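You operate a simulated robot arm through the tools that you are given. There is no shell and no other tool. Be economical: measure what you need, move in short steps, check, and stop when the job is done.

Carry out the task below with a simulated robot arm. There is one attempt and no reset: what you move stays moved.

TASK
Put the 6 mm spacer from the top of the cream bench and the bushing from the top of the cream bench in the wooden crate.
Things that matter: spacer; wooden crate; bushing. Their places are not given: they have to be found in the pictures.

It is judged by the outcome, as a careful person would: the job done as asked, and still so three seconds after it is handed in. It fails if anything else is knocked over, pushed out of place, dropped, spilled or broken.

THE ROBOT
A 7-joint arm with a two-finger parallel gripper, fixed in place. Base frame: the origin is at the foot of the arm, x ahead of it, y to its left, z up; the work surface is at about z = 0. Lengths are in m, angles in degrees, forces in N, time in s.
With the tool pointing down near the work surface it reaches from about 0.24 to 0.62 m from the base axis. Its first joint turns from -66.0 to 66.0 degrees. Payload 2.6 kg.
Tool frame: the origin (TCP) lies between the finger pads and is the grasp point; the fingertips stand 0.03 m ahead of it; z points along the fingers, y is the line along which they close. The gripper opens to 0.094 m. The fingers are 0.028 m wide and 0.01 m thick; the gripper's body (0.05 by 0.096 m) begins 0.055 m behind the TCP.
Orientation is told as [roll, pitch, yaw] about the base's x, y, z axes, in that order, counted from this pose: with the fingers straight down and closing along the base's y, the tool's x points along the base's -x, its y along +y and its z along -z.

THE INTERFACE
- The arm moves only by the tool move_arm. Its argument "motion" is a list of rows, each a list of 7 numbers: the closure in counts, from 0 (fully open) to 255 (shut), then the shift along the tool's x, y, z in units of 100 mm (1.0 is 100 mm), then the turn, a rotation vector about the tool's x, y, z in units of 90 degrees (1.0 is 90 degrees). In form: [[jaw, x, y, z, ax, ay, az], ...]. A call has 1 to 8 rows; each row is the pose to reach, as a shift and turn from the pose commanded when the call began, along the tool's axes at that moment. A call with a number of a shift or a turn outside -1 to 1 is refused whole. A row lasts 0.2 s, in which the tool goes at most 0.05 m and 8.6 degrees; a call with a longer step from one row to the next is refused whole, and so is a gripper value outside its range. A pose out of reach is approached as far as the arm can. The call stops where the force on the tool passes 40 N (or 10 N more than at its start, if that is more) or the arm is blocked; 0.2 s more then pass. The fingers move at their own pace (about 0.072 m/s each) and stop on an object; they squeeze with about 30 N. The grip force told is the motor's: it shows also when the fingers shut on nothing. Time passes only in rows, and 0.2 s behind the last, so rows that repeat a pose let the fingers close. It gives the time, the measured TCP pose, the force on the tool (base axes), the opening and the grip force at its end, in the units of the frame above (readings bear some noise).
- Cameras (640 x 400 px; columns grow to the right, rows downward): "scene" is fixed at [0.0411, 0.436, 0.5654]; the picture's right is [-0.72, -0.70, 0.00], its down [-0.39, 0.40, -0.83] and it looks along [0.58, -0.59, -0.56] (base axes); focal length 279 px, centre (320, 200). "wrist" rides on the gripper at [-0.037, 0, -0.058] in the tool frame; the picture's right is [0.00, -1.00, 0.00], its down [0.97, 0.00, -0.24] and it looks along [0.24, 0.00, 0.97] (tool axes); focal length 218 px, centre (320, 200).
- snapshot(camera): a new picture of that camera. No time passes.
- probe_pixels(camera, pixels): there is no depth. For up to 12 entries [column, row, z] of the newest picture of that camera ("zoom" is the newest enlarged one), the place [x, y] in the base frame at which the ray of that pixel passes the height z, good to about 0.003 m. No time passes.
- inspect(camera, box): a new picture of the part [left, top, right, bottom] of that camera's present view, enlarged. No time passes.
- finish_job(): hands the job in; it is judged then, once.

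Work in short steps. Measure before you move; look again where a grasp or a placing could have gone wrong, and mend it. You have 60 turns and 30 pictures in all, the two below and enlarged ones among them. Open the gripper and draw the arm clear of the work before you hand the job in, unless the task says otherwise; then end with one line.

The tools are called after "Request:" by a JSON object that holds its "fn" and its "kwargs". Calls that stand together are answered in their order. move_arm: Moves the arm, as the interface text tells. Its arguments: {"type":"object","properties":{"motion":{"type":"array","items":{"type":"array","items":{"type":"number"}}}},"required":["motion"]} The other tools are called the same way: snapshot (camera) takes a picture; probe_pixels (camera, pixels) gives the place at which the rays of pixels pass given heights; inspect (camera, box) takes an enlarged picture of a part of a camera's view; finish_job () hands the job in.

At the start:

```text
time: 0.0
ee_pos: [0.3442, 0.016, 0.3292]
tool_rot: [0.0, -0.1, 0.0]
wrist_force: [0.3, 0.3, 0.0]
width: 0.094
finger_force: 0.0
```

scene: 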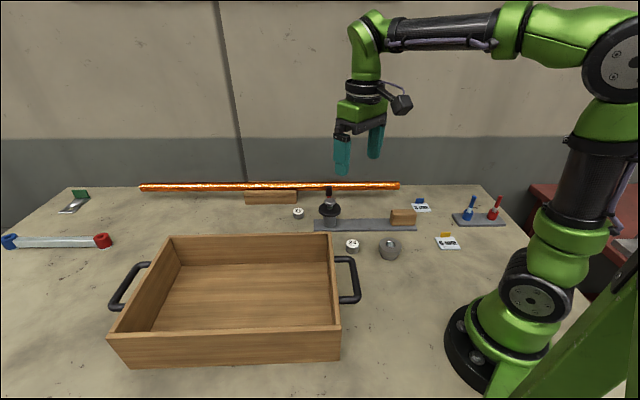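
wrist: 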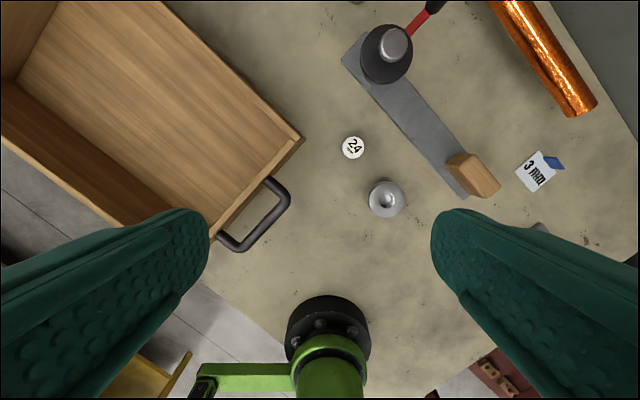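

I see two small labelled cylinders at scene (298,212) and (352,245), and a bushing-like part at (390,249). I enlarge to read the labels.

Request:
{"fn": "inspect", "kwargs": {"camera": "scene", "box": [270, 180, 430, 280]}}

Request:
{"fn": "inspect", "kwargs": {"camera": "wrist", "box": [300, 100, 460, 240]}}

Request:
{"fn": "inspect", "kwargs": {"camera": "scene", "box": [400, 180, 520, 260]}}

```text
4.00 times, centred on (350, 230) of scene
```

zoom: 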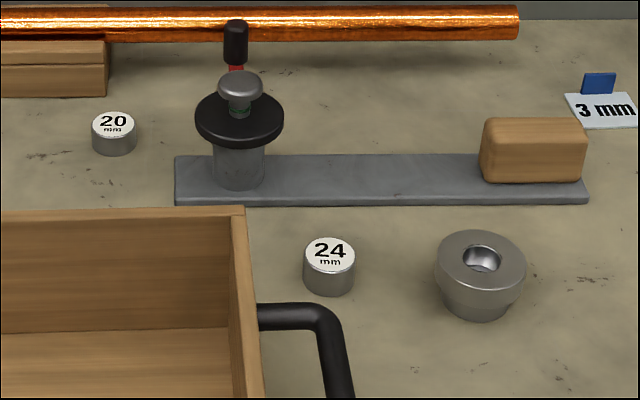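

```text
2.86 times, centred on (380, 170) of wrist
```

zoom: 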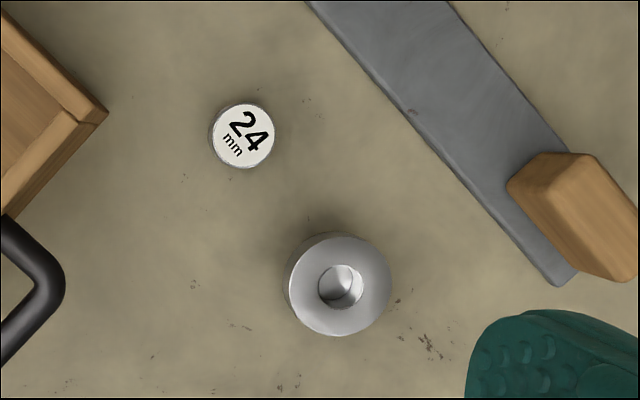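

```text
5.00 times, centred on (460, 220) of scene
```

zoom: 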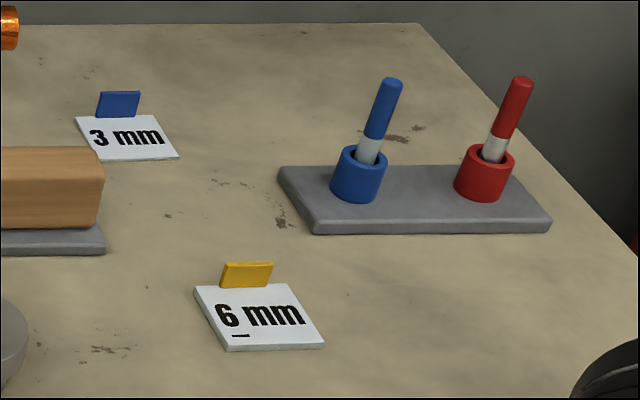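

The 6 mm spacer is the plate with the yellow tab (scene ~(447,241)), and the bushing is the flanged part at (390,249). Next I measure the positions of both, and of the crate.

Request:
{"fn": "probe_pixels", "kwargs": {"camera": "zoom", "pixels": [[195, 285, 0.006], [288, 283, 0.006], [324, 343, 0.006], [228, 345, 0.006], [220, 287, 0.006], [268, 288, 0.006], [224, 263, 0.02], [273, 262, 0.02], [224, 263, 0.015], [273, 262, 0.015]]}}

Request:
{"fn": "probe_pixels", "kwargs": {"camera": "wrist", "pixels": [[386, 199, 0.03], [368, 199, 0.03], [405, 199, 0.03], [386, 199, 0.02], [302, 138, 0.08], [212, 232, 0.08], [160, 2, 0.08], [353, 148, 0.02], [290, 195, 0.05], [495, 195, 0.025], [448, 160, 0.025], [540, 228, 0.006]]}}

Request:
{"fn": "probe_pixels", "kwargs": {"camera": "scene", "pixels": [[390, 243, 0.03], [378, 246, 0.03], [401, 246, 0.03], [389, 258, 0.0], [340, 355, 0.0], [130, 367, 0.0], [340, 328, 0.08], [332, 235, 0.08], [170, 237, 0.08], [108, 337, 0.08], [340, 328, 0.06], [250, 295, 0.0]]}}

```text
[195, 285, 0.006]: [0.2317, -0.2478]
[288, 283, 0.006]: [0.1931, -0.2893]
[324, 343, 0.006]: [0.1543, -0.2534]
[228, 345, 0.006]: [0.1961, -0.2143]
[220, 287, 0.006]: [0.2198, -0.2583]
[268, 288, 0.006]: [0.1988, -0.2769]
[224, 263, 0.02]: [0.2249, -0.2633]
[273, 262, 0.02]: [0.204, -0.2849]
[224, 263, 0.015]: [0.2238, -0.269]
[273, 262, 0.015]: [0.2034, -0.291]
```

```text
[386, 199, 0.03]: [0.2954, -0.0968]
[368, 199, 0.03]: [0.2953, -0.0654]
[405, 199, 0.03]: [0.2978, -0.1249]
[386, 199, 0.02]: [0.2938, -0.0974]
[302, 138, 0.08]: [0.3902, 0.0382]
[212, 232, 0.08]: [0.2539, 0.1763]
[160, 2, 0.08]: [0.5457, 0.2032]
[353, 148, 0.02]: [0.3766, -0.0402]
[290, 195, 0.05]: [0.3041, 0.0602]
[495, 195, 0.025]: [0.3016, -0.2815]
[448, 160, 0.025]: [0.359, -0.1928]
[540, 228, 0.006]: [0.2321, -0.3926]
```

```text
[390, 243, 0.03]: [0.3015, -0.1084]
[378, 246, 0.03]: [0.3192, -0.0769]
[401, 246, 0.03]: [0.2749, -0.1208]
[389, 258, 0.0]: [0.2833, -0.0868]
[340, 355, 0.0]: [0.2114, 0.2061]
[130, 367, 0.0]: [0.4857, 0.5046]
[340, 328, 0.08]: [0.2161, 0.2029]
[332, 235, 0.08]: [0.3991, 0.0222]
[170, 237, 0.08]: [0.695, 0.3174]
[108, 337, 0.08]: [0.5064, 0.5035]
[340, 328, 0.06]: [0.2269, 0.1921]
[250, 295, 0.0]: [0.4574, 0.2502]
```

The bushing is near (0.297,-0.098), the spacer near (0.194,-0.251), and the crate centre near (0.454,0.262). I move above the bushing to look closely from the wrist.

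Request:
{"fn": "move_arm", "kwargs": {"motion": [[0, 0.1, -0.25, 0.15, 0, 0, 0], [0, 0.2, -0.5, 0.3, 0, 0, 0], [0, 0.3, -0.75, 0.5, 0, 0, 0], [0, 0.4, -1.0, 0.7, 0, 0, 0], [0, 0.4, -1.0, 0.9, 0, 0, 0], [0, 0.4, -1.0, 0.9, 0, 0, 0]]}}

Request:
{"fn": "snapshot", "kwargs": {"camera": "wrist"}}

```text
time: 1.4
ee_pos: [0.3029, -0.0872, 0.2364]
tool_rot: [0.1, 0.0, 0.1]
wrist_force: [0.0, -0.5, 0.5]
width: 0.0941
finger_force: 0.1
```

```text
24 pictures are left
```

wrist: 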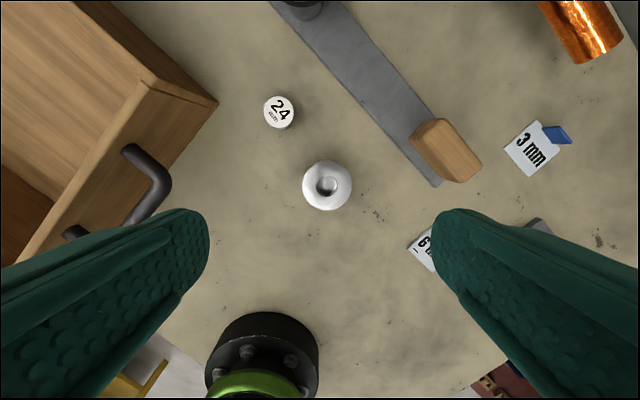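

Bushing centre is at wrist (327,186), flange edges at columns 302 and 352. I measure it at candidate heights.

Request:
{"fn": "probe_pixels", "kwargs": {"camera": "wrist", "pixels": [[327, 186, 0.03], [302, 186, 0.03], [352, 186, 0.03], [327, 161, 0.03], [327, 211, 0.03], [327, 186, 0.04]]}}

Request:
{"fn": "inspect", "kwargs": {"camera": "scene", "box": [360, 225, 424, 265]}}

```text
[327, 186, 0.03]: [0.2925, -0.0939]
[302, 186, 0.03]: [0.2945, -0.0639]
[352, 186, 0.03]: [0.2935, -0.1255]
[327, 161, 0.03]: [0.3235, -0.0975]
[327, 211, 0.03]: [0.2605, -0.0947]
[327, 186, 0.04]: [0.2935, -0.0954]
```

```text
10.00 times, centred on (392, 245) of scene
```

zoom: 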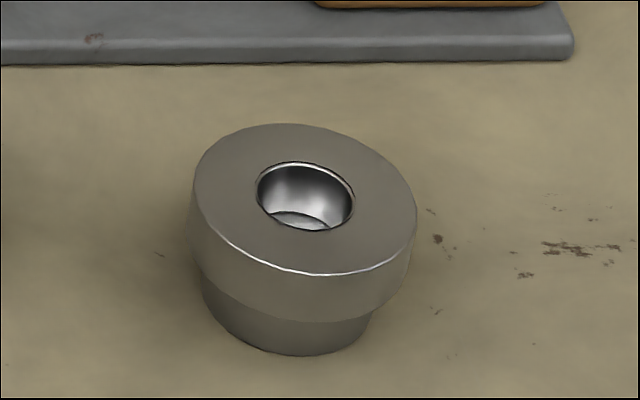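

Flange about 56–60 mm across at (0.294,-0.095), height about 0.037. I shift above it and descend halfway.

Request:
{"fn": "move_arm", "kwargs": {"motion": [[0, 0.09, -0.08, 0.3, 0, 0, 0], [0, 0.09, -0.08, 0.65, 0, 0, 0], [0, 0.09, -0.08, 1.0, 0, 0, 0], [0, 0.09, -0.08, 1.0, 0, 0, 0]]}}

Request:
{"fn": "snapshot", "kwargs": {"camera": "wrist"}}

```text
time: 2.4
ee_pos: [0.2925, -0.093, 0.1379]
tool_rot: [-0.1, 0.0, 0.0]
wrist_force: [0.3, -0.1, -0.3]
width: 0.0938
finger_force: 0.0
```

```text
22 pictures are left
```

wrist: 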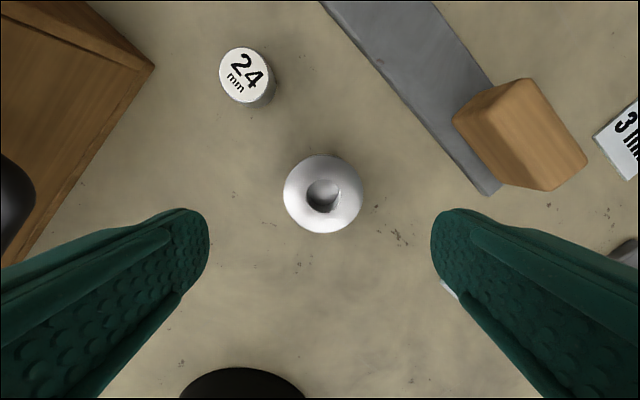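

Request:
{"fn": "probe_pixels", "kwargs": {"camera": "wrist", "pixels": [[323, 194, 0.037], [284, 195, 0.03], [363, 195, 0.03], [323, 154, 0.037], [323, 233, 0.037]]}}

```text
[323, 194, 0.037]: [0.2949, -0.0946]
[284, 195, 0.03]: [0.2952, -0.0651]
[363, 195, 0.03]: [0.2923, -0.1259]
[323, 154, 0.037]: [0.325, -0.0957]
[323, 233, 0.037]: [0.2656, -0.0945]
```

Centre is confirmed at (0.295,-0.095), and the TCP sits within 3 mm of it. I descend to z≈0.04 and close.

Request:
{"fn": "move_arm", "kwargs": {"motion": [[0, -0.02, -0.02, 0.3, 0, 0, 0], [0, -0.02, -0.02, 0.65, 0, 0, 0], [0, -0.02, -0.02, 0.98, 0, 0, 0], [0, -0.02, -0.02, 0.98, 0, 0, 0], [255, -0.02, -0.02, 0.98, 0, 0, 0], [255, -0.02, -0.02, 0.98, 0, 0, 0], [255, -0.02, -0.02, 0.98, 0, 0, 0]]}}

```text
time: 4.0
ee_pos: [0.2963, -0.0943, 0.0407]
tool_rot: [0.0, -0.1, 0.0]
wrist_force: [-0.8, 0.5, 1.1]
width: 0.0593
finger_force: 29.8
```

The grip closed at 59 mm with 30 N. I lift and check.

Request:
{"fn": "move_arm", "kwargs": {"motion": [[255, 0, 0, -0.15, 0, 0, 0], [255, 0, 0, -0.4, 0, 0, 0], [255, 0, 0, -0.7, 0, 0, 0], [255, 0, 0, -1.0, 0, 0, 0], [255, 0, 0, -1.0, 0, 0, 0]]}}

Request:
{"fn": "move_arm", "kwargs": {"motion": [[255, 0, 0, -0.3, 0, 0, 0], [255, 0, 0, -0.6, 0, 0, 0], [255, 0, 0, -0.8, 0, 0, 0]]}}

Request:
{"fn": "snapshot", "kwargs": {"camera": "wrist"}}

```text
time: 5.2
ee_pos: [0.2973, -0.0957, 0.1418]
tool_rot: [0.0, 0.1, 0.0]
wrist_force: [0.3, -0.6, -1.7]
width: 0.0589
finger_force: 29.5
```

```text
time: 6.0
ee_pos: [0.2959, -0.0968, 0.2194]
tool_rot: [0.0, 0.1, -0.1]
wrist_force: [0.2, -0.6, -2.7]
width: 0.0589
finger_force: 30.5
```

```text
21 pictures are left
```

wrist: 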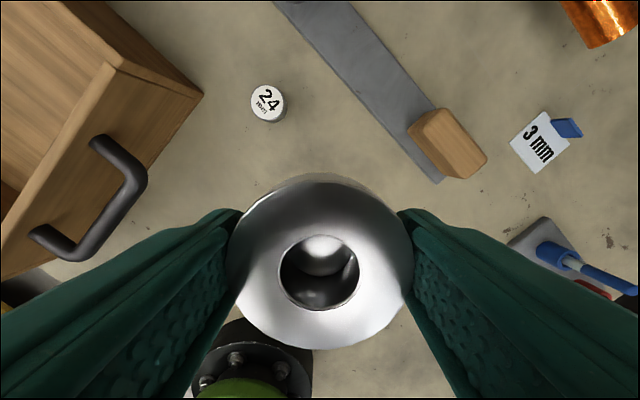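

The bushing is held level. I carry it toward (0.45,0.24) inside the crate.

Request:
{"fn": "move_arm", "kwargs": {"motion": [[255, -0.1, 0.21, 0, 0, 0, 0], [255, -0.2, 0.42, 0, 0, 0, 0], [255, -0.3, 0.63, 0, 0, 0, 0], [255, -0.385, 0.84, 0, 0, 0, 0]]}}

Request:
{"fn": "move_arm", "kwargs": {"motion": [[255, -0.1, 0.21, 0, 0, 0, 0], [255, -0.2, 0.42, 0, 0, 0, 0], [255, -0.3, 0.63, 0, 0, 0, 0], [255, -0.385, 0.84, 0, 0, 0, 0]]}}

Request:
{"fn": "move_arm", "kwargs": {"motion": [[255, -0.1, 0.21, 0, 0, 0, 0], [255, -0.2, 0.42, 0, 0, 0, 0], [255, -0.3, 0.63, 0, 0, 0, 0], [255, -0.385, 0.84, 0, 0, 0, 0]]}}

Request:
{"fn": "move_arm", "kwargs": {"motion": [[255, -0.1, 0.21, 0, 0, 0, 0], [255, -0.2, 0.42, 0, 0, 0, 0], [255, -0.3, 0.63, 0, 0, 0, 0], [255, -0.385, 0.84, 0, 0, 0, 0], [255, -0.385, 0.84, 0, 0, 0, 0]]}}

Request:
{"fn": "snapshot", "kwargs": {"camera": "wrist"}}

Request:
{"fn": "snapshot", "kwargs": {"camera": "scene"}}

```text
time: 7.0
ee_pos: [0.3357, -0.0109, 0.2212]
tool_rot: [0.0, 0.0, 0.0]
wrist_force: [0.0, 0.2, -1.3]
width: 0.0589
finger_force: 30.1
```

```text
time: 8.0
ee_pos: [0.3745, 0.0733, 0.2199]
tool_rot: [0.1, 0.0, 0.0]
wrist_force: [-0.1, -0.6, -2.2]
width: 0.0589
finger_force: 29.9
```

```text
time: 9.0
ee_pos: [0.4122, 0.157, 0.2208]
tool_rot: [0.0, 0.0, 0.0]
wrist_force: [-0.5, -0.4, -1.8]
width: 0.0589
finger_force: 30.3
```

```text
time: 10.2
ee_pos: [0.4518, 0.2414, 0.2197]
tool_rot: [-0.1, 0.0, 0.0]
wrist_force: [0.8, 0.1, -0.8]
width: 0.0592
finger_force: 29.9
```

```text
20 pictures are left
```

wrist: 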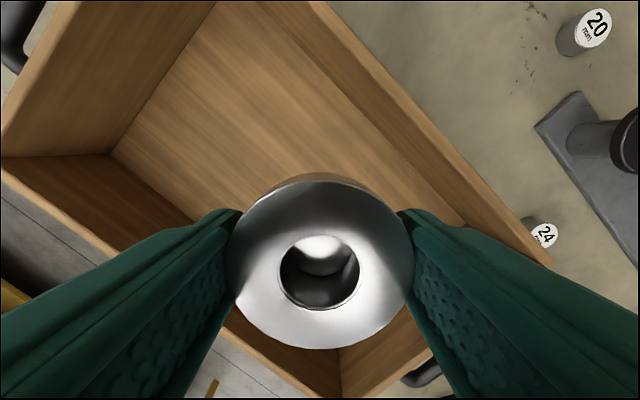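

```text
19 pictures are left
```

scene: 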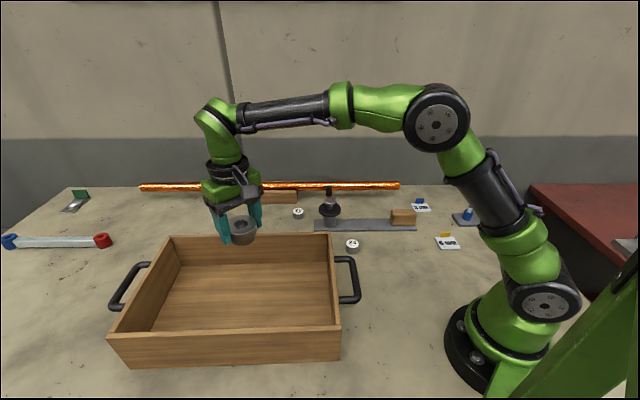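

Well centred over the crate. I descend, slowly toward the floor with the force stop as guard.

Request:
{"fn": "move_arm", "kwargs": {"motion": [[255, 0, 0, 0.3, 0, 0, 0], [255, 0, 0, 0.65, 0, 0, 0], [255, 0, 0, 1.0, 0, 0, 0], [255, 0, 0, 1.0, 0, 0, 0]]}}

Request:
{"fn": "move_arm", "kwargs": {"motion": [[255, 0, 0, 0.25, 0, 0, 0], [255, 0, 0, 0.5, 0, 0, 0], [255, 0, 0, 0.58, 0, 0, 0], [255, 0, 0, 0.63, 0, 0, 0], [255, 0, 0, 0.66, 0, 0, 0], [255, 0, 0, 0.68, 0, 0, 0]]}}

```text
time: 11.2
ee_pos: [0.4532, 0.2417, 0.1222]
tool_rot: [0.0, 0.0, 0.0]
wrist_force: [0.6, 1.2, -2.3]
width: 0.0588
finger_force: 30.1
```

```text
time: 12.6
ee_pos: [0.4514, 0.2408, 0.0541]
tool_rot: [-0.1, 0.0, 0.0]
wrist_force: [-0.2, -0.7, -2.5]
width: 0.0588
finger_force: 30.7
```

No contact yet, so I go down a few more millimetres.

Request:
{"fn": "move_arm", "kwargs": {"motion": [[255, 0, 0, 0.02, 0, 0, 0], [255, 0, 0, 0.04, 0, 0, 0], [255, 0, 0, 0.04, 0, 0, 0]]}}

```text
time: 13.4
ee_pos: [0.452, 0.2401, 0.0503]
tool_rot: [0.1, -0.1, 0.1]
wrist_force: [-4.4, -4.5, 20.9]
width: 0.0592
finger_force: 30.4
```

Contact with the floor (20.9 N upward). I release and rise.

Request:
{"fn": "move_arm", "kwargs": {"motion": [[255, 0, 0, -0.01, 0, 0, 0], [0, 0, 0, -0.01, 0, 0, 0], [0, 0, 0, -0.01, 0, 0, 0], [0, 0, 0, -0.01, 0, 0, 0], [0, 0, 0, -0.3, 0, 0, 0], [0, 0, 0, -0.65, 0, 0, 0], [0, 0, 0, -1.0, 0, 0, 0]]}}

Request:
{"fn": "move_arm", "kwargs": {"motion": [[0, 0, 0, -0.35, 0, 0, 0], [0, 0, 0, -0.7, 0, 0, 0], [0, 0, 0, -0.9, 0, 0, 0]]}}

Request:
{"fn": "snapshot", "kwargs": {"camera": "wrist"}}

```text
time: 15.0
ee_pos: [0.4502, 0.2396, 0.1496]
tool_rot: [0.0, 0.0, 0.0]
wrist_force: [-0.1, -0.3, 0.1]
width: 0.0937
finger_force: 0.0
```

```text
time: 15.8
ee_pos: [0.4499, 0.2415, 0.2389]
tool_rot: [-0.1, 0.0, 0.1]
wrist_force: [-0.2, 0.8, 0.2]
width: 0.0939
finger_force: 0.1
```

```text
18 pictures are left
```

wrist: 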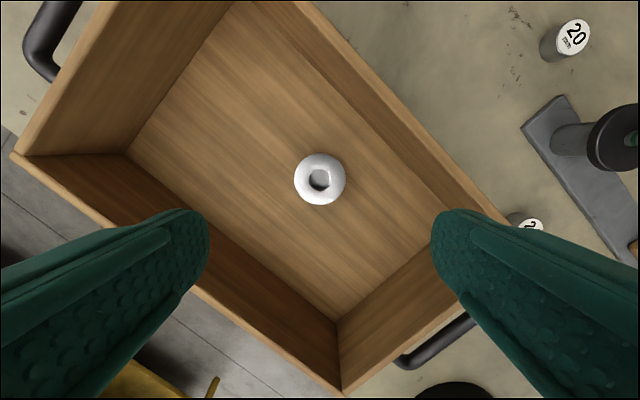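

The bushing stands in the crate. I move back over the spacer area.

Request:
{"fn": "move_arm", "kwargs": {"motion": [[0, 0.12, -0.23, 0, 0, 0, 0], [0, 0.24, -0.46, 0, 0, 0, 0], [0, 0.36, -0.69, 0, 0, 0, 0], [0, 0.46, -0.92, 0, 0, 0, 0]]}}

Request:
{"fn": "move_arm", "kwargs": {"motion": [[0, 0.12, -0.23, 0, 0, 0, 0], [0, 0.24, -0.46, 0, 0, 0, 0], [0, 0.36, -0.69, 0, 0, 0, 0], [0, 0.46, -0.92, 0, 0, 0, 0]]}}

Request:
{"fn": "move_arm", "kwargs": {"motion": [[0, 0.12, -0.23, 0, 0, 0, 0], [0, 0.24, -0.46, 0, 0, 0, 0], [0, 0.36, -0.69, 0, 0, 0, 0], [0, 0.46, -0.92, 0, 0, 0, 0]]}}

Request:
{"fn": "move_arm", "kwargs": {"motion": [[0, 0.1, -0.23, 0, 0, 0, 0], [0, 0.2, -0.46, 0, 0, 0, 0], [0, 0.3, -0.69, 0, 0, 0, 0], [0, 0.36, -0.92, 0, 0, 0, 0]]}}

Request:
{"fn": "move_arm", "kwargs": {"motion": [[0, 0, -0.2, 0, 0, 0, 0.09], [0, 0, -0.4, 0, 0, 0, 0.18], [0, 0.0, -0.6, 0, 0, 0, 0.27], [0, 0.0, -0.8, 0, 0, 0, 0.36], [0, 0, -0.8, 0, 0, 0, 0.45], [0, 0, -0.8, 0, 0, 0, 0.5]]}}

Request:
{"fn": "snapshot", "kwargs": {"camera": "wrist"}}

```text
time: 16.8
ee_pos: [0.4035, 0.1501, 0.2386]
tool_rot: [0.0, 0.0, 0.0]
wrist_force: [0.1, 0.6, -0.5]
width: 0.0941
finger_force: 0.0
```

```text
time: 17.8
ee_pos: [0.3585, 0.0561, 0.239]
tool_rot: [0.0, 0.0, 0.0]
wrist_force: [-0.8, 0.7, 0.3]
width: 0.0941
finger_force: 0.1
```

```text
time: 18.8
ee_pos: [0.3142, -0.0355, 0.2387]
tool_rot: [0.0, 0.1, 0.1]
wrist_force: [0.6, -0.1, -0.4]
width: 0.0939
finger_force: 0.0
```

```text
time: 19.8
ee_pos: [0.2771, -0.1273, 0.2388]
tool_rot: [0.0, 0.1, 0.0]
wrist_force: [-0.3, 0.1, 0.0]
width: 0.0939
finger_force: 0.0
```

```text
time: 21.2
ee_pos: [0.2772, -0.2071, 0.2389]
tool_rot: [0.0, -0.1, -45.2]
wrist_force: [0.6, 0.2, -0.3]
width: 0.094
finger_force: 0.1
```

```text
17 pictures are left
```

wrist: 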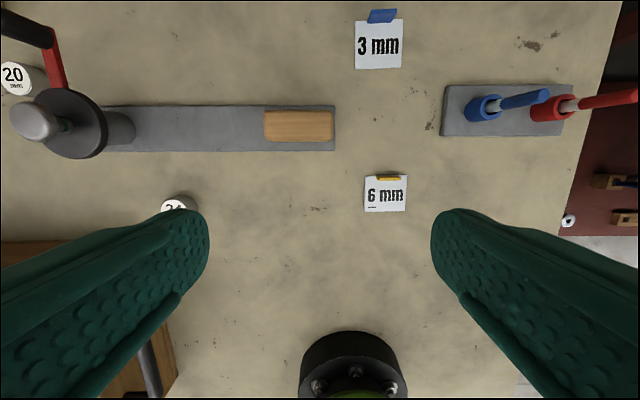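

The spacer sits at wrist (364–407, 176–212), nearly aligned with the tool and with free space around it. I measure its corners.

Request:
{"fn": "probe_pixels", "kwargs": {"camera": "wrist", "pixels": [[366, 176, 0.006], [407, 177, 0.006], [405, 212, 0.006], [364, 211, 0.006], [385, 194, 0.006], [388, 177, 0.015]]}}

Request:
{"fn": "inspect", "kwargs": {"camera": "wrist", "box": [345, 160, 425, 220]}}

```text
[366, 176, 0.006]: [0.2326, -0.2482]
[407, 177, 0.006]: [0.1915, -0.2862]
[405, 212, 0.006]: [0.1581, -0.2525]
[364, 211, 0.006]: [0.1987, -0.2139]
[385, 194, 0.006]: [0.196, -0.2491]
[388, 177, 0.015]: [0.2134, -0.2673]
```

```text
6.67 times, centred on (385, 190) of wrist
```

zoom: 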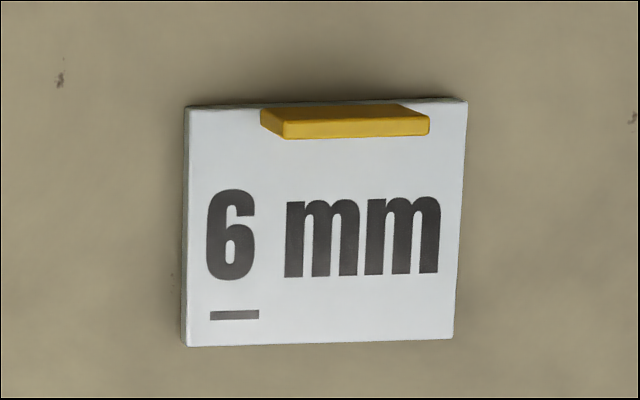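

The label is confirmed as underlined 6 mm, a 56×48 mm plate centred at (0.195,-0.250). I move above it and descend halfway.

Request:
{"fn": "move_arm", "kwargs": {"motion": [[0, 0.07, -0.22, 0.2, 0, 0, -0.016], [0, 0.14, -0.44, 0.4, 0, 0, -0.016], [0, 0.21, -0.66, 0.6, 0, 0, -0.016], [0, 0.275, -0.885, 0.8, 0, 0, -0.016], [0, 0.275, -0.885, 1.0, 0, 0, -0.016], [0, 0.275, -0.885, 1.0, 0, 0, -0.016]]}}

Request:
{"fn": "snapshot", "kwargs": {"camera": "wrist"}}

```text
time: 22.6
ee_pos: [0.1945, -0.2506, 0.1388]
tool_rot: [0.1, -0.1, -43.6]
wrist_force: [-0.6, 0.5, 0.2]
width: 0.0941
finger_force: 0.0
```

```text
15 pictures are left
```

wrist: 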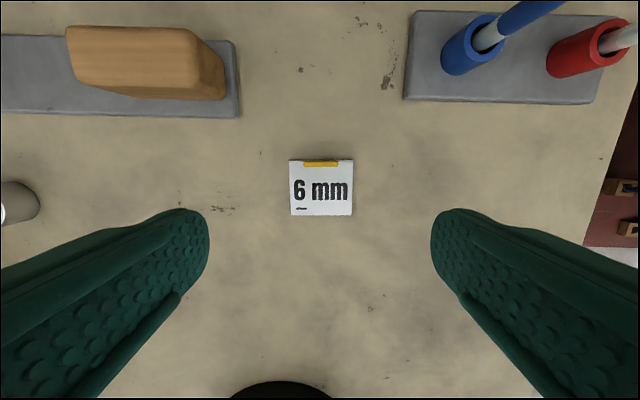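

Aligned and centred between the fingers. I check the centre once more.

Request:
{"fn": "probe_pixels", "kwargs": {"camera": "wrist", "pixels": [[321, 187, 0.006], [290, 160, 0.006], [353, 160, 0.006], [352, 215, 0.006], [291, 214, 0.006]]}}

```text
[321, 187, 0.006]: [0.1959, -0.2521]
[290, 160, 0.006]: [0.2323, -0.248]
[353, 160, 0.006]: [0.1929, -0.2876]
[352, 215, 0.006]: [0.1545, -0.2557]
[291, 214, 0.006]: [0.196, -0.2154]
```

Centred within 1–2 mm. I descend to fingertips about 2 mm above the bench.

Request:
{"fn": "move_arm", "kwargs": {"motion": [[0, 0, 0, 0.3, 0, 0, 0], [0, 0, 0, 0.6, 0, 0, 0], [0, 0, 0, 0.9, 0, 0, 0], [0, 0, 0, 1.0, 0, 0, 0], [0, 0, 0, 1.0, 0, 0, 0]]}}

Request:
{"fn": "move_arm", "kwargs": {"motion": [[0, 0, 0, 0.04, 0, 0, 0], [0, 0, 0, 0.065, 0, 0, 0], [0, 0, 0, 0.065, 0, 0, 0]]}}

```text
time: 23.8
ee_pos: [0.1963, -0.2492, 0.0383]
tool_rot: [0.1, -0.1, -43.6]
wrist_force: [0.5, -0.8, -0.2]
width: 0.094
finger_force: 0.1
```

```text
time: 24.6
ee_pos: [0.196, -0.2491, 0.033]
tool_rot: [0.0, 0.1, -43.5]
wrist_force: [0.1, 0.7, 0.9]
width: 0.0938
finger_force: 0.0
```

Request:
{"fn": "move_arm", "kwargs": {"motion": [[0, 0, 0, 0.01, 0, 0, 0], [255, 0, 0, 0.01, 0, 0, 0], [255, 0, 0, 0.01, 0, 0, 0], [255, 0, 0, 0.01, 0, 0, 0], [255, 0, 0, 0.01, 0, 0, 0]]}}

Request:
{"fn": "snapshot", "kwargs": {"camera": "wrist"}}

```text
time: 25.8
ee_pos: [0.1946, -0.2501, 0.0316]
tool_rot: [0.0, 0.0, -43.5]
wrist_force: [-0.1, -0.8, 0.3]
width: 0.0556
finger_force: 29.9
```

```text
14 pictures are left
```

wrist: 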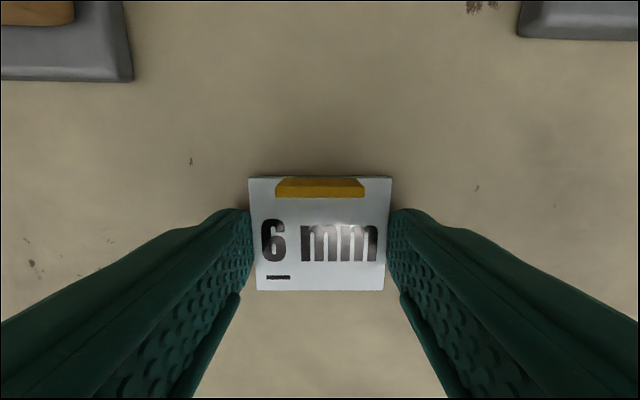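

Gripped at 55.6 mm on the plate's sides. I lift slowly and check.

Request:
{"fn": "move_arm", "kwargs": {"motion": [[255, 0, 0, -0.1, 0, 0, 0], [255, 0, 0, -0.25, 0, 0, 0], [255, 0, 0, -0.45, 0, 0, 0], [255, 0, 0, -0.7, 0, 0, 0], [255, 0, 0, -0.95, 0, 0, 0], [255, 0, 0, -0.95, 0, 0, 0]]}}

Request:
{"fn": "snapshot", "kwargs": {"camera": "wrist"}}

```text
time: 27.2
ee_pos: [0.1942, -0.2488, 0.1268]
tool_rot: [0.1, 0.0, -43.6]
wrist_force: [0.0, 0.8, -1.3]
width: 0.0554
finger_force: 29.4
```

```text
13 pictures are left
```

wrist: 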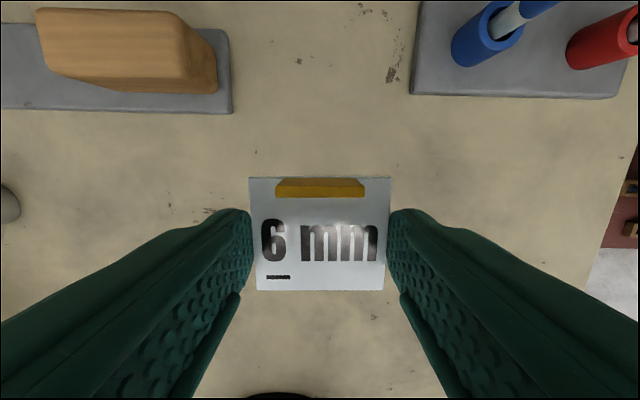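

Held flat. I lift more and turn back to yaw 0.

Request:
{"fn": "move_arm", "kwargs": {"motion": [[255, 0, 0, -0.2, 0, 0, -0.085], [255, 0, 0, -0.4, 0, 0, -0.17], [255, 0, 0, -0.6, 0, 0, -0.255], [255, 0, 0, -0.8, 0, 0, -0.34], [255, 0, 0, -1.0, 0, 0, -0.425], [255, 0, 0, -1.0, 0, 0, -0.484], [255, 0, 0, -1.0, 0, 0, -0.484]]}}

Request:
{"fn": "move_arm", "kwargs": {"motion": [[255, -0.12, 0.21, 0, 0, 0, 0], [255, -0.22, 0.43, 0, 0, 0, 0], [255, -0.3, 0.65, 0, 0, 0, 0], [255, -0.372, 0.858, 0, 0, 0, 0]]}}

Request:
{"fn": "move_arm", "kwargs": {"motion": [[255, -0.1, 0.21, 0, 0, 0, 0], [255, -0.2, 0.43, 0, 0, 0, 0], [255, -0.3, 0.65, 0, 0, 0, 0], [255, -0.372, 0.858, 0, 0, 0, 0]]}}

Request:
{"fn": "move_arm", "kwargs": {"motion": [[255, -0.1, 0.21, 0, 0, 0, 0], [255, -0.2, 0.43, 0, 0, 0, 0], [255, -0.3, 0.65, 0, 0, 0, 0], [255, -0.372, 0.858, 0, 0, 0, 0]]}}

Request:
{"fn": "move_arm", "kwargs": {"motion": [[255, -0.1, 0.21, 0, 0, 0, 0], [255, -0.2, 0.43, 0, 0, 0, 0], [255, -0.3, 0.65, 0, 0, 0, 0], [255, -0.372, 0.858, 0, 0, 0, 0]]}}

Request:
{"fn": "move_arm", "kwargs": {"motion": [[255, -0.1, 0.21, 0, 0, 0, 0], [255, -0.2, 0.43, 0, 0, 0, 0], [255, -0.3, 0.65, 0, 0, 0, 0], [255, -0.372, 0.858, 0, 0, 0, 0], [255, -0.372, 0.858, 0, 0, 0, 0]]}}

Request:
{"fn": "snapshot", "kwargs": {"camera": "wrist"}}

```text
time: 28.8
ee_pos: [0.1948, -0.2491, 0.2274]
tool_rot: [0.0, 0.0, 0.2]
wrist_force: [-1.1, 0.5, -1.5]
width: 0.0554
finger_force: 30.2
```

```text
time: 29.8
ee_pos: [0.2302, -0.1636, 0.2272]
tool_rot: [0.0, 0.0, -0.1]
wrist_force: [-0.1, -0.2, -1.1]
width: 0.0556
finger_force: 30.2
```

```text
time: 30.8
ee_pos: [0.269, -0.0779, 0.2274]
tool_rot: [0.0, -0.1, -0.1]
wrist_force: [0.2, 0.3, -1.9]
width: 0.0555
finger_force: 30.3
```

```text
time: 31.8
ee_pos: [0.305, 0.0079, 0.2259]
tool_rot: [0.0, -0.1, -0.1]
wrist_force: [0.2, 1.4, -1.3]
width: 0.0553
finger_force: 30.3
```

```text
time: 32.8
ee_pos: [0.3445, 0.0934, 0.2274]
tool_rot: [0.0, 0.0, -0.1]
wrist_force: [0.3, 0.2, -1.5]
width: 0.055
finger_force: 29.9
```

```text
time: 34.0
ee_pos: [0.3825, 0.1797, 0.2257]
tool_rot: [0.0, -0.1, 0.0]
wrist_force: [-0.6, -0.5, -1.6]
width: 0.0553
finger_force: 29.6
```

```text
12 pictures are left
```

wrist: 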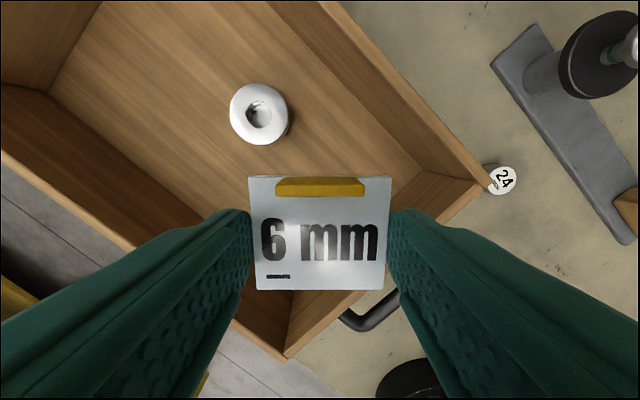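

The plate is over the crate interior, clear of the bushing. I descend.

Request:
{"fn": "move_arm", "kwargs": {"motion": [[255, 0, 0, 0.3, 0, 0, 0], [255, 0, 0, 0.65, 0, 0, 0], [255, 0, 0, 1.0, 0, 0, 0], [255, 0, 0, 1.0, 0, 0, 0]]}}

Request:
{"fn": "snapshot", "kwargs": {"camera": "wrist"}}

```text
time: 35.0
ee_pos: [0.382, 0.1787, 0.1264]
tool_rot: [0.1, 0.0, 0.0]
wrist_force: [-0.7, 0.6, -0.5]
width: 0.0555
finger_force: 30.2
```

```text
11 pictures are left
```

wrist: 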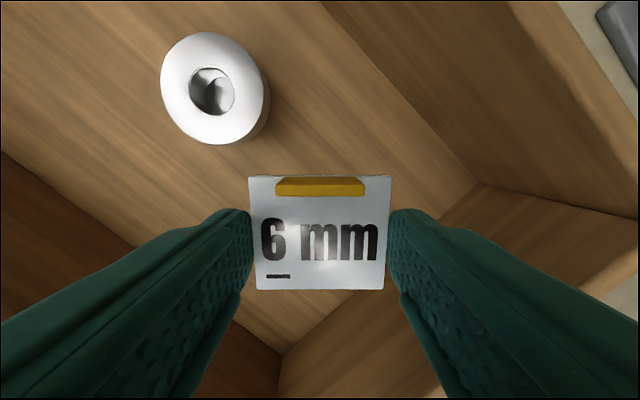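

Request:
{"fn": "move_arm", "kwargs": {"motion": [[255, 0, 0, 0.3, 0, 0, 0], [255, 0, 0, 0.6, 0, 0, 0], [255, 0, 0, 0.75, 0, 0, 0], [255, 0, 0, 0.79, 0, 0, 0], [255, 0, 0, 0.82, 0, 0, 0], [255, 0, 0, 0.82, 0, 0, 0]]}}

```text
time: 36.4
ee_pos: [0.3822, 0.1796, 0.0436]
tool_rot: [0.0, 0.0, 0.0]
wrist_force: [0.1, 0.0, -1.8]
width: 0.0554
finger_force: 30.2
```

No contact yet, so I lower in 1 mm steps.

Request:
{"fn": "move_arm", "kwargs": {"motion": [[255, 0, 0, 0.01, 0, 0, 0], [255, 0, 0, 0.02, 0, 0, 0], [255, 0, 0, 0.02, 0, 0, 0]]}}

```text
time: 37.2
ee_pos: [0.3808, 0.1797, 0.0424]
tool_rot: [0.1, 0.0, 0.0]
wrist_force: [0.6, -0.4, -1.0]
width: 0.0555
finger_force: 29.9
```

Request:
{"fn": "move_arm", "kwargs": {"motion": [[255, 0, 0, 0.01, 0, 0, 0], [255, 0, 0, 0.02, 0, 0, 0], [255, 0, 0, 0.02, 0, 0, 0]]}}

```text
time: 38.0
ee_pos: [0.3808, 0.1802, 0.0411]
tool_rot: [0.0, -0.1, 0.0]
wrist_force: [0.8, -1.4, 4.4]
width: 0.0554
finger_force: 30.1
```

Light floor contact (4.4 N). I release and rise.

Request:
{"fn": "move_arm", "kwargs": {"motion": [[0, 0, 0, 0, 0, 0, 0], [0, 0, 0, 0, 0, 0, 0], [0, 0, 0, 0, 0, 0, 0], [0, 0, 0, -0.2, 0, 0, 0], [0, 0, 0, -0.5, 0, 0, 0], [0, 0, 0, -0.9, 0, 0, 0], [0, 0, 0, -1.0, 0, 0, 0]]}}

Request:
{"fn": "move_arm", "kwargs": {"motion": [[0, 0, 0, -0.3, 0, 0, 0], [0, 0, 0, -0.7, 0, 0, 0], [0, 0, 0, -1.0, 0, 0, 0], [0, 0, 0, -1.0, 0, 0, 0]]}}

Request:
{"fn": "move_arm", "kwargs": {"motion": [[0, 0.1, -0.25, -0.1, 0, 0, 0], [0, 0.2, -0.5, -0.2, 0, 0, 0], [0, 0.3, -0.75, -0.3, 0, 0, 0], [0, 0.35, -1.0, -0.4, 0, 0, 0], [0, 0.35, -1.0, -0.4, 0, 0, 0]]}}

Request:
{"fn": "snapshot", "kwargs": {"camera": "wrist"}}

Request:
{"fn": "snapshot", "kwargs": {"camera": "scene"}}

```text
time: 39.6
ee_pos: [0.3803, 0.1789, 0.1416]
tool_rot: [0.0, 0.0, 0.0]
wrist_force: [-0.7, -0.2, -0.3]
width: 0.0938
finger_force: 0.1
```

```text
time: 40.6
ee_pos: [0.3804, 0.1792, 0.2412]
tool_rot: [-0.1, 0.0, 0.0]
wrist_force: [-0.5, -0.5, -0.5]
width: 0.0942
finger_force: 0.1
```

```text
time: 41.8
ee_pos: [0.3456, 0.0785, 0.2792]
tool_rot: [-0.1, 0.0, 0.0]
wrist_force: [-0.4, 0.2, -0.3]
width: 0.0939
finger_force: 0.2
```

```text
10 pictures are left
```

wrist: 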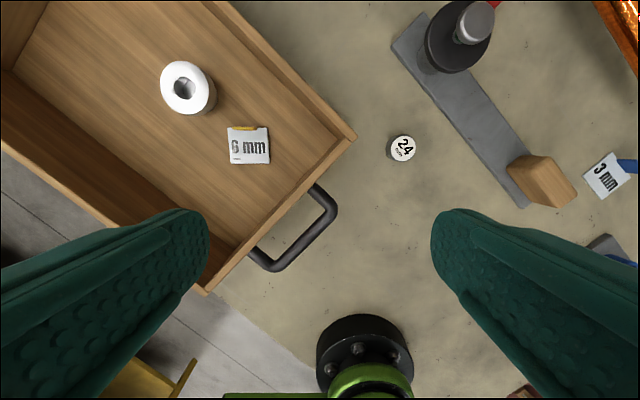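

```text
9 pictures are left
```

scene: 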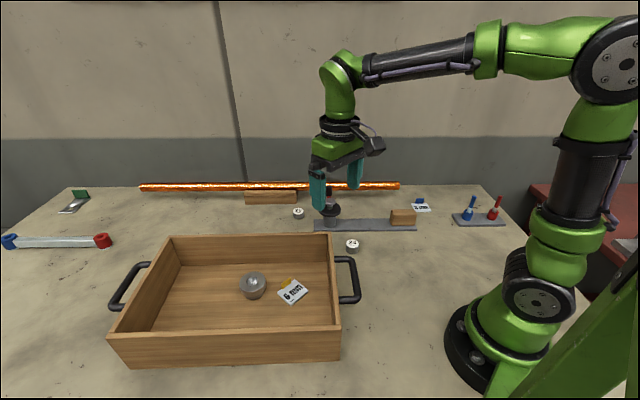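

Both parts lie in the crate, nothing else has moved, and the arm is clear with the gripper open.

Request:
{"fn": "finish_job", "kwargs": {}}

```text
The job is handed in.
```

The 6 mm spacer and the bushing are both in the wooden crate, and the job is handed in.
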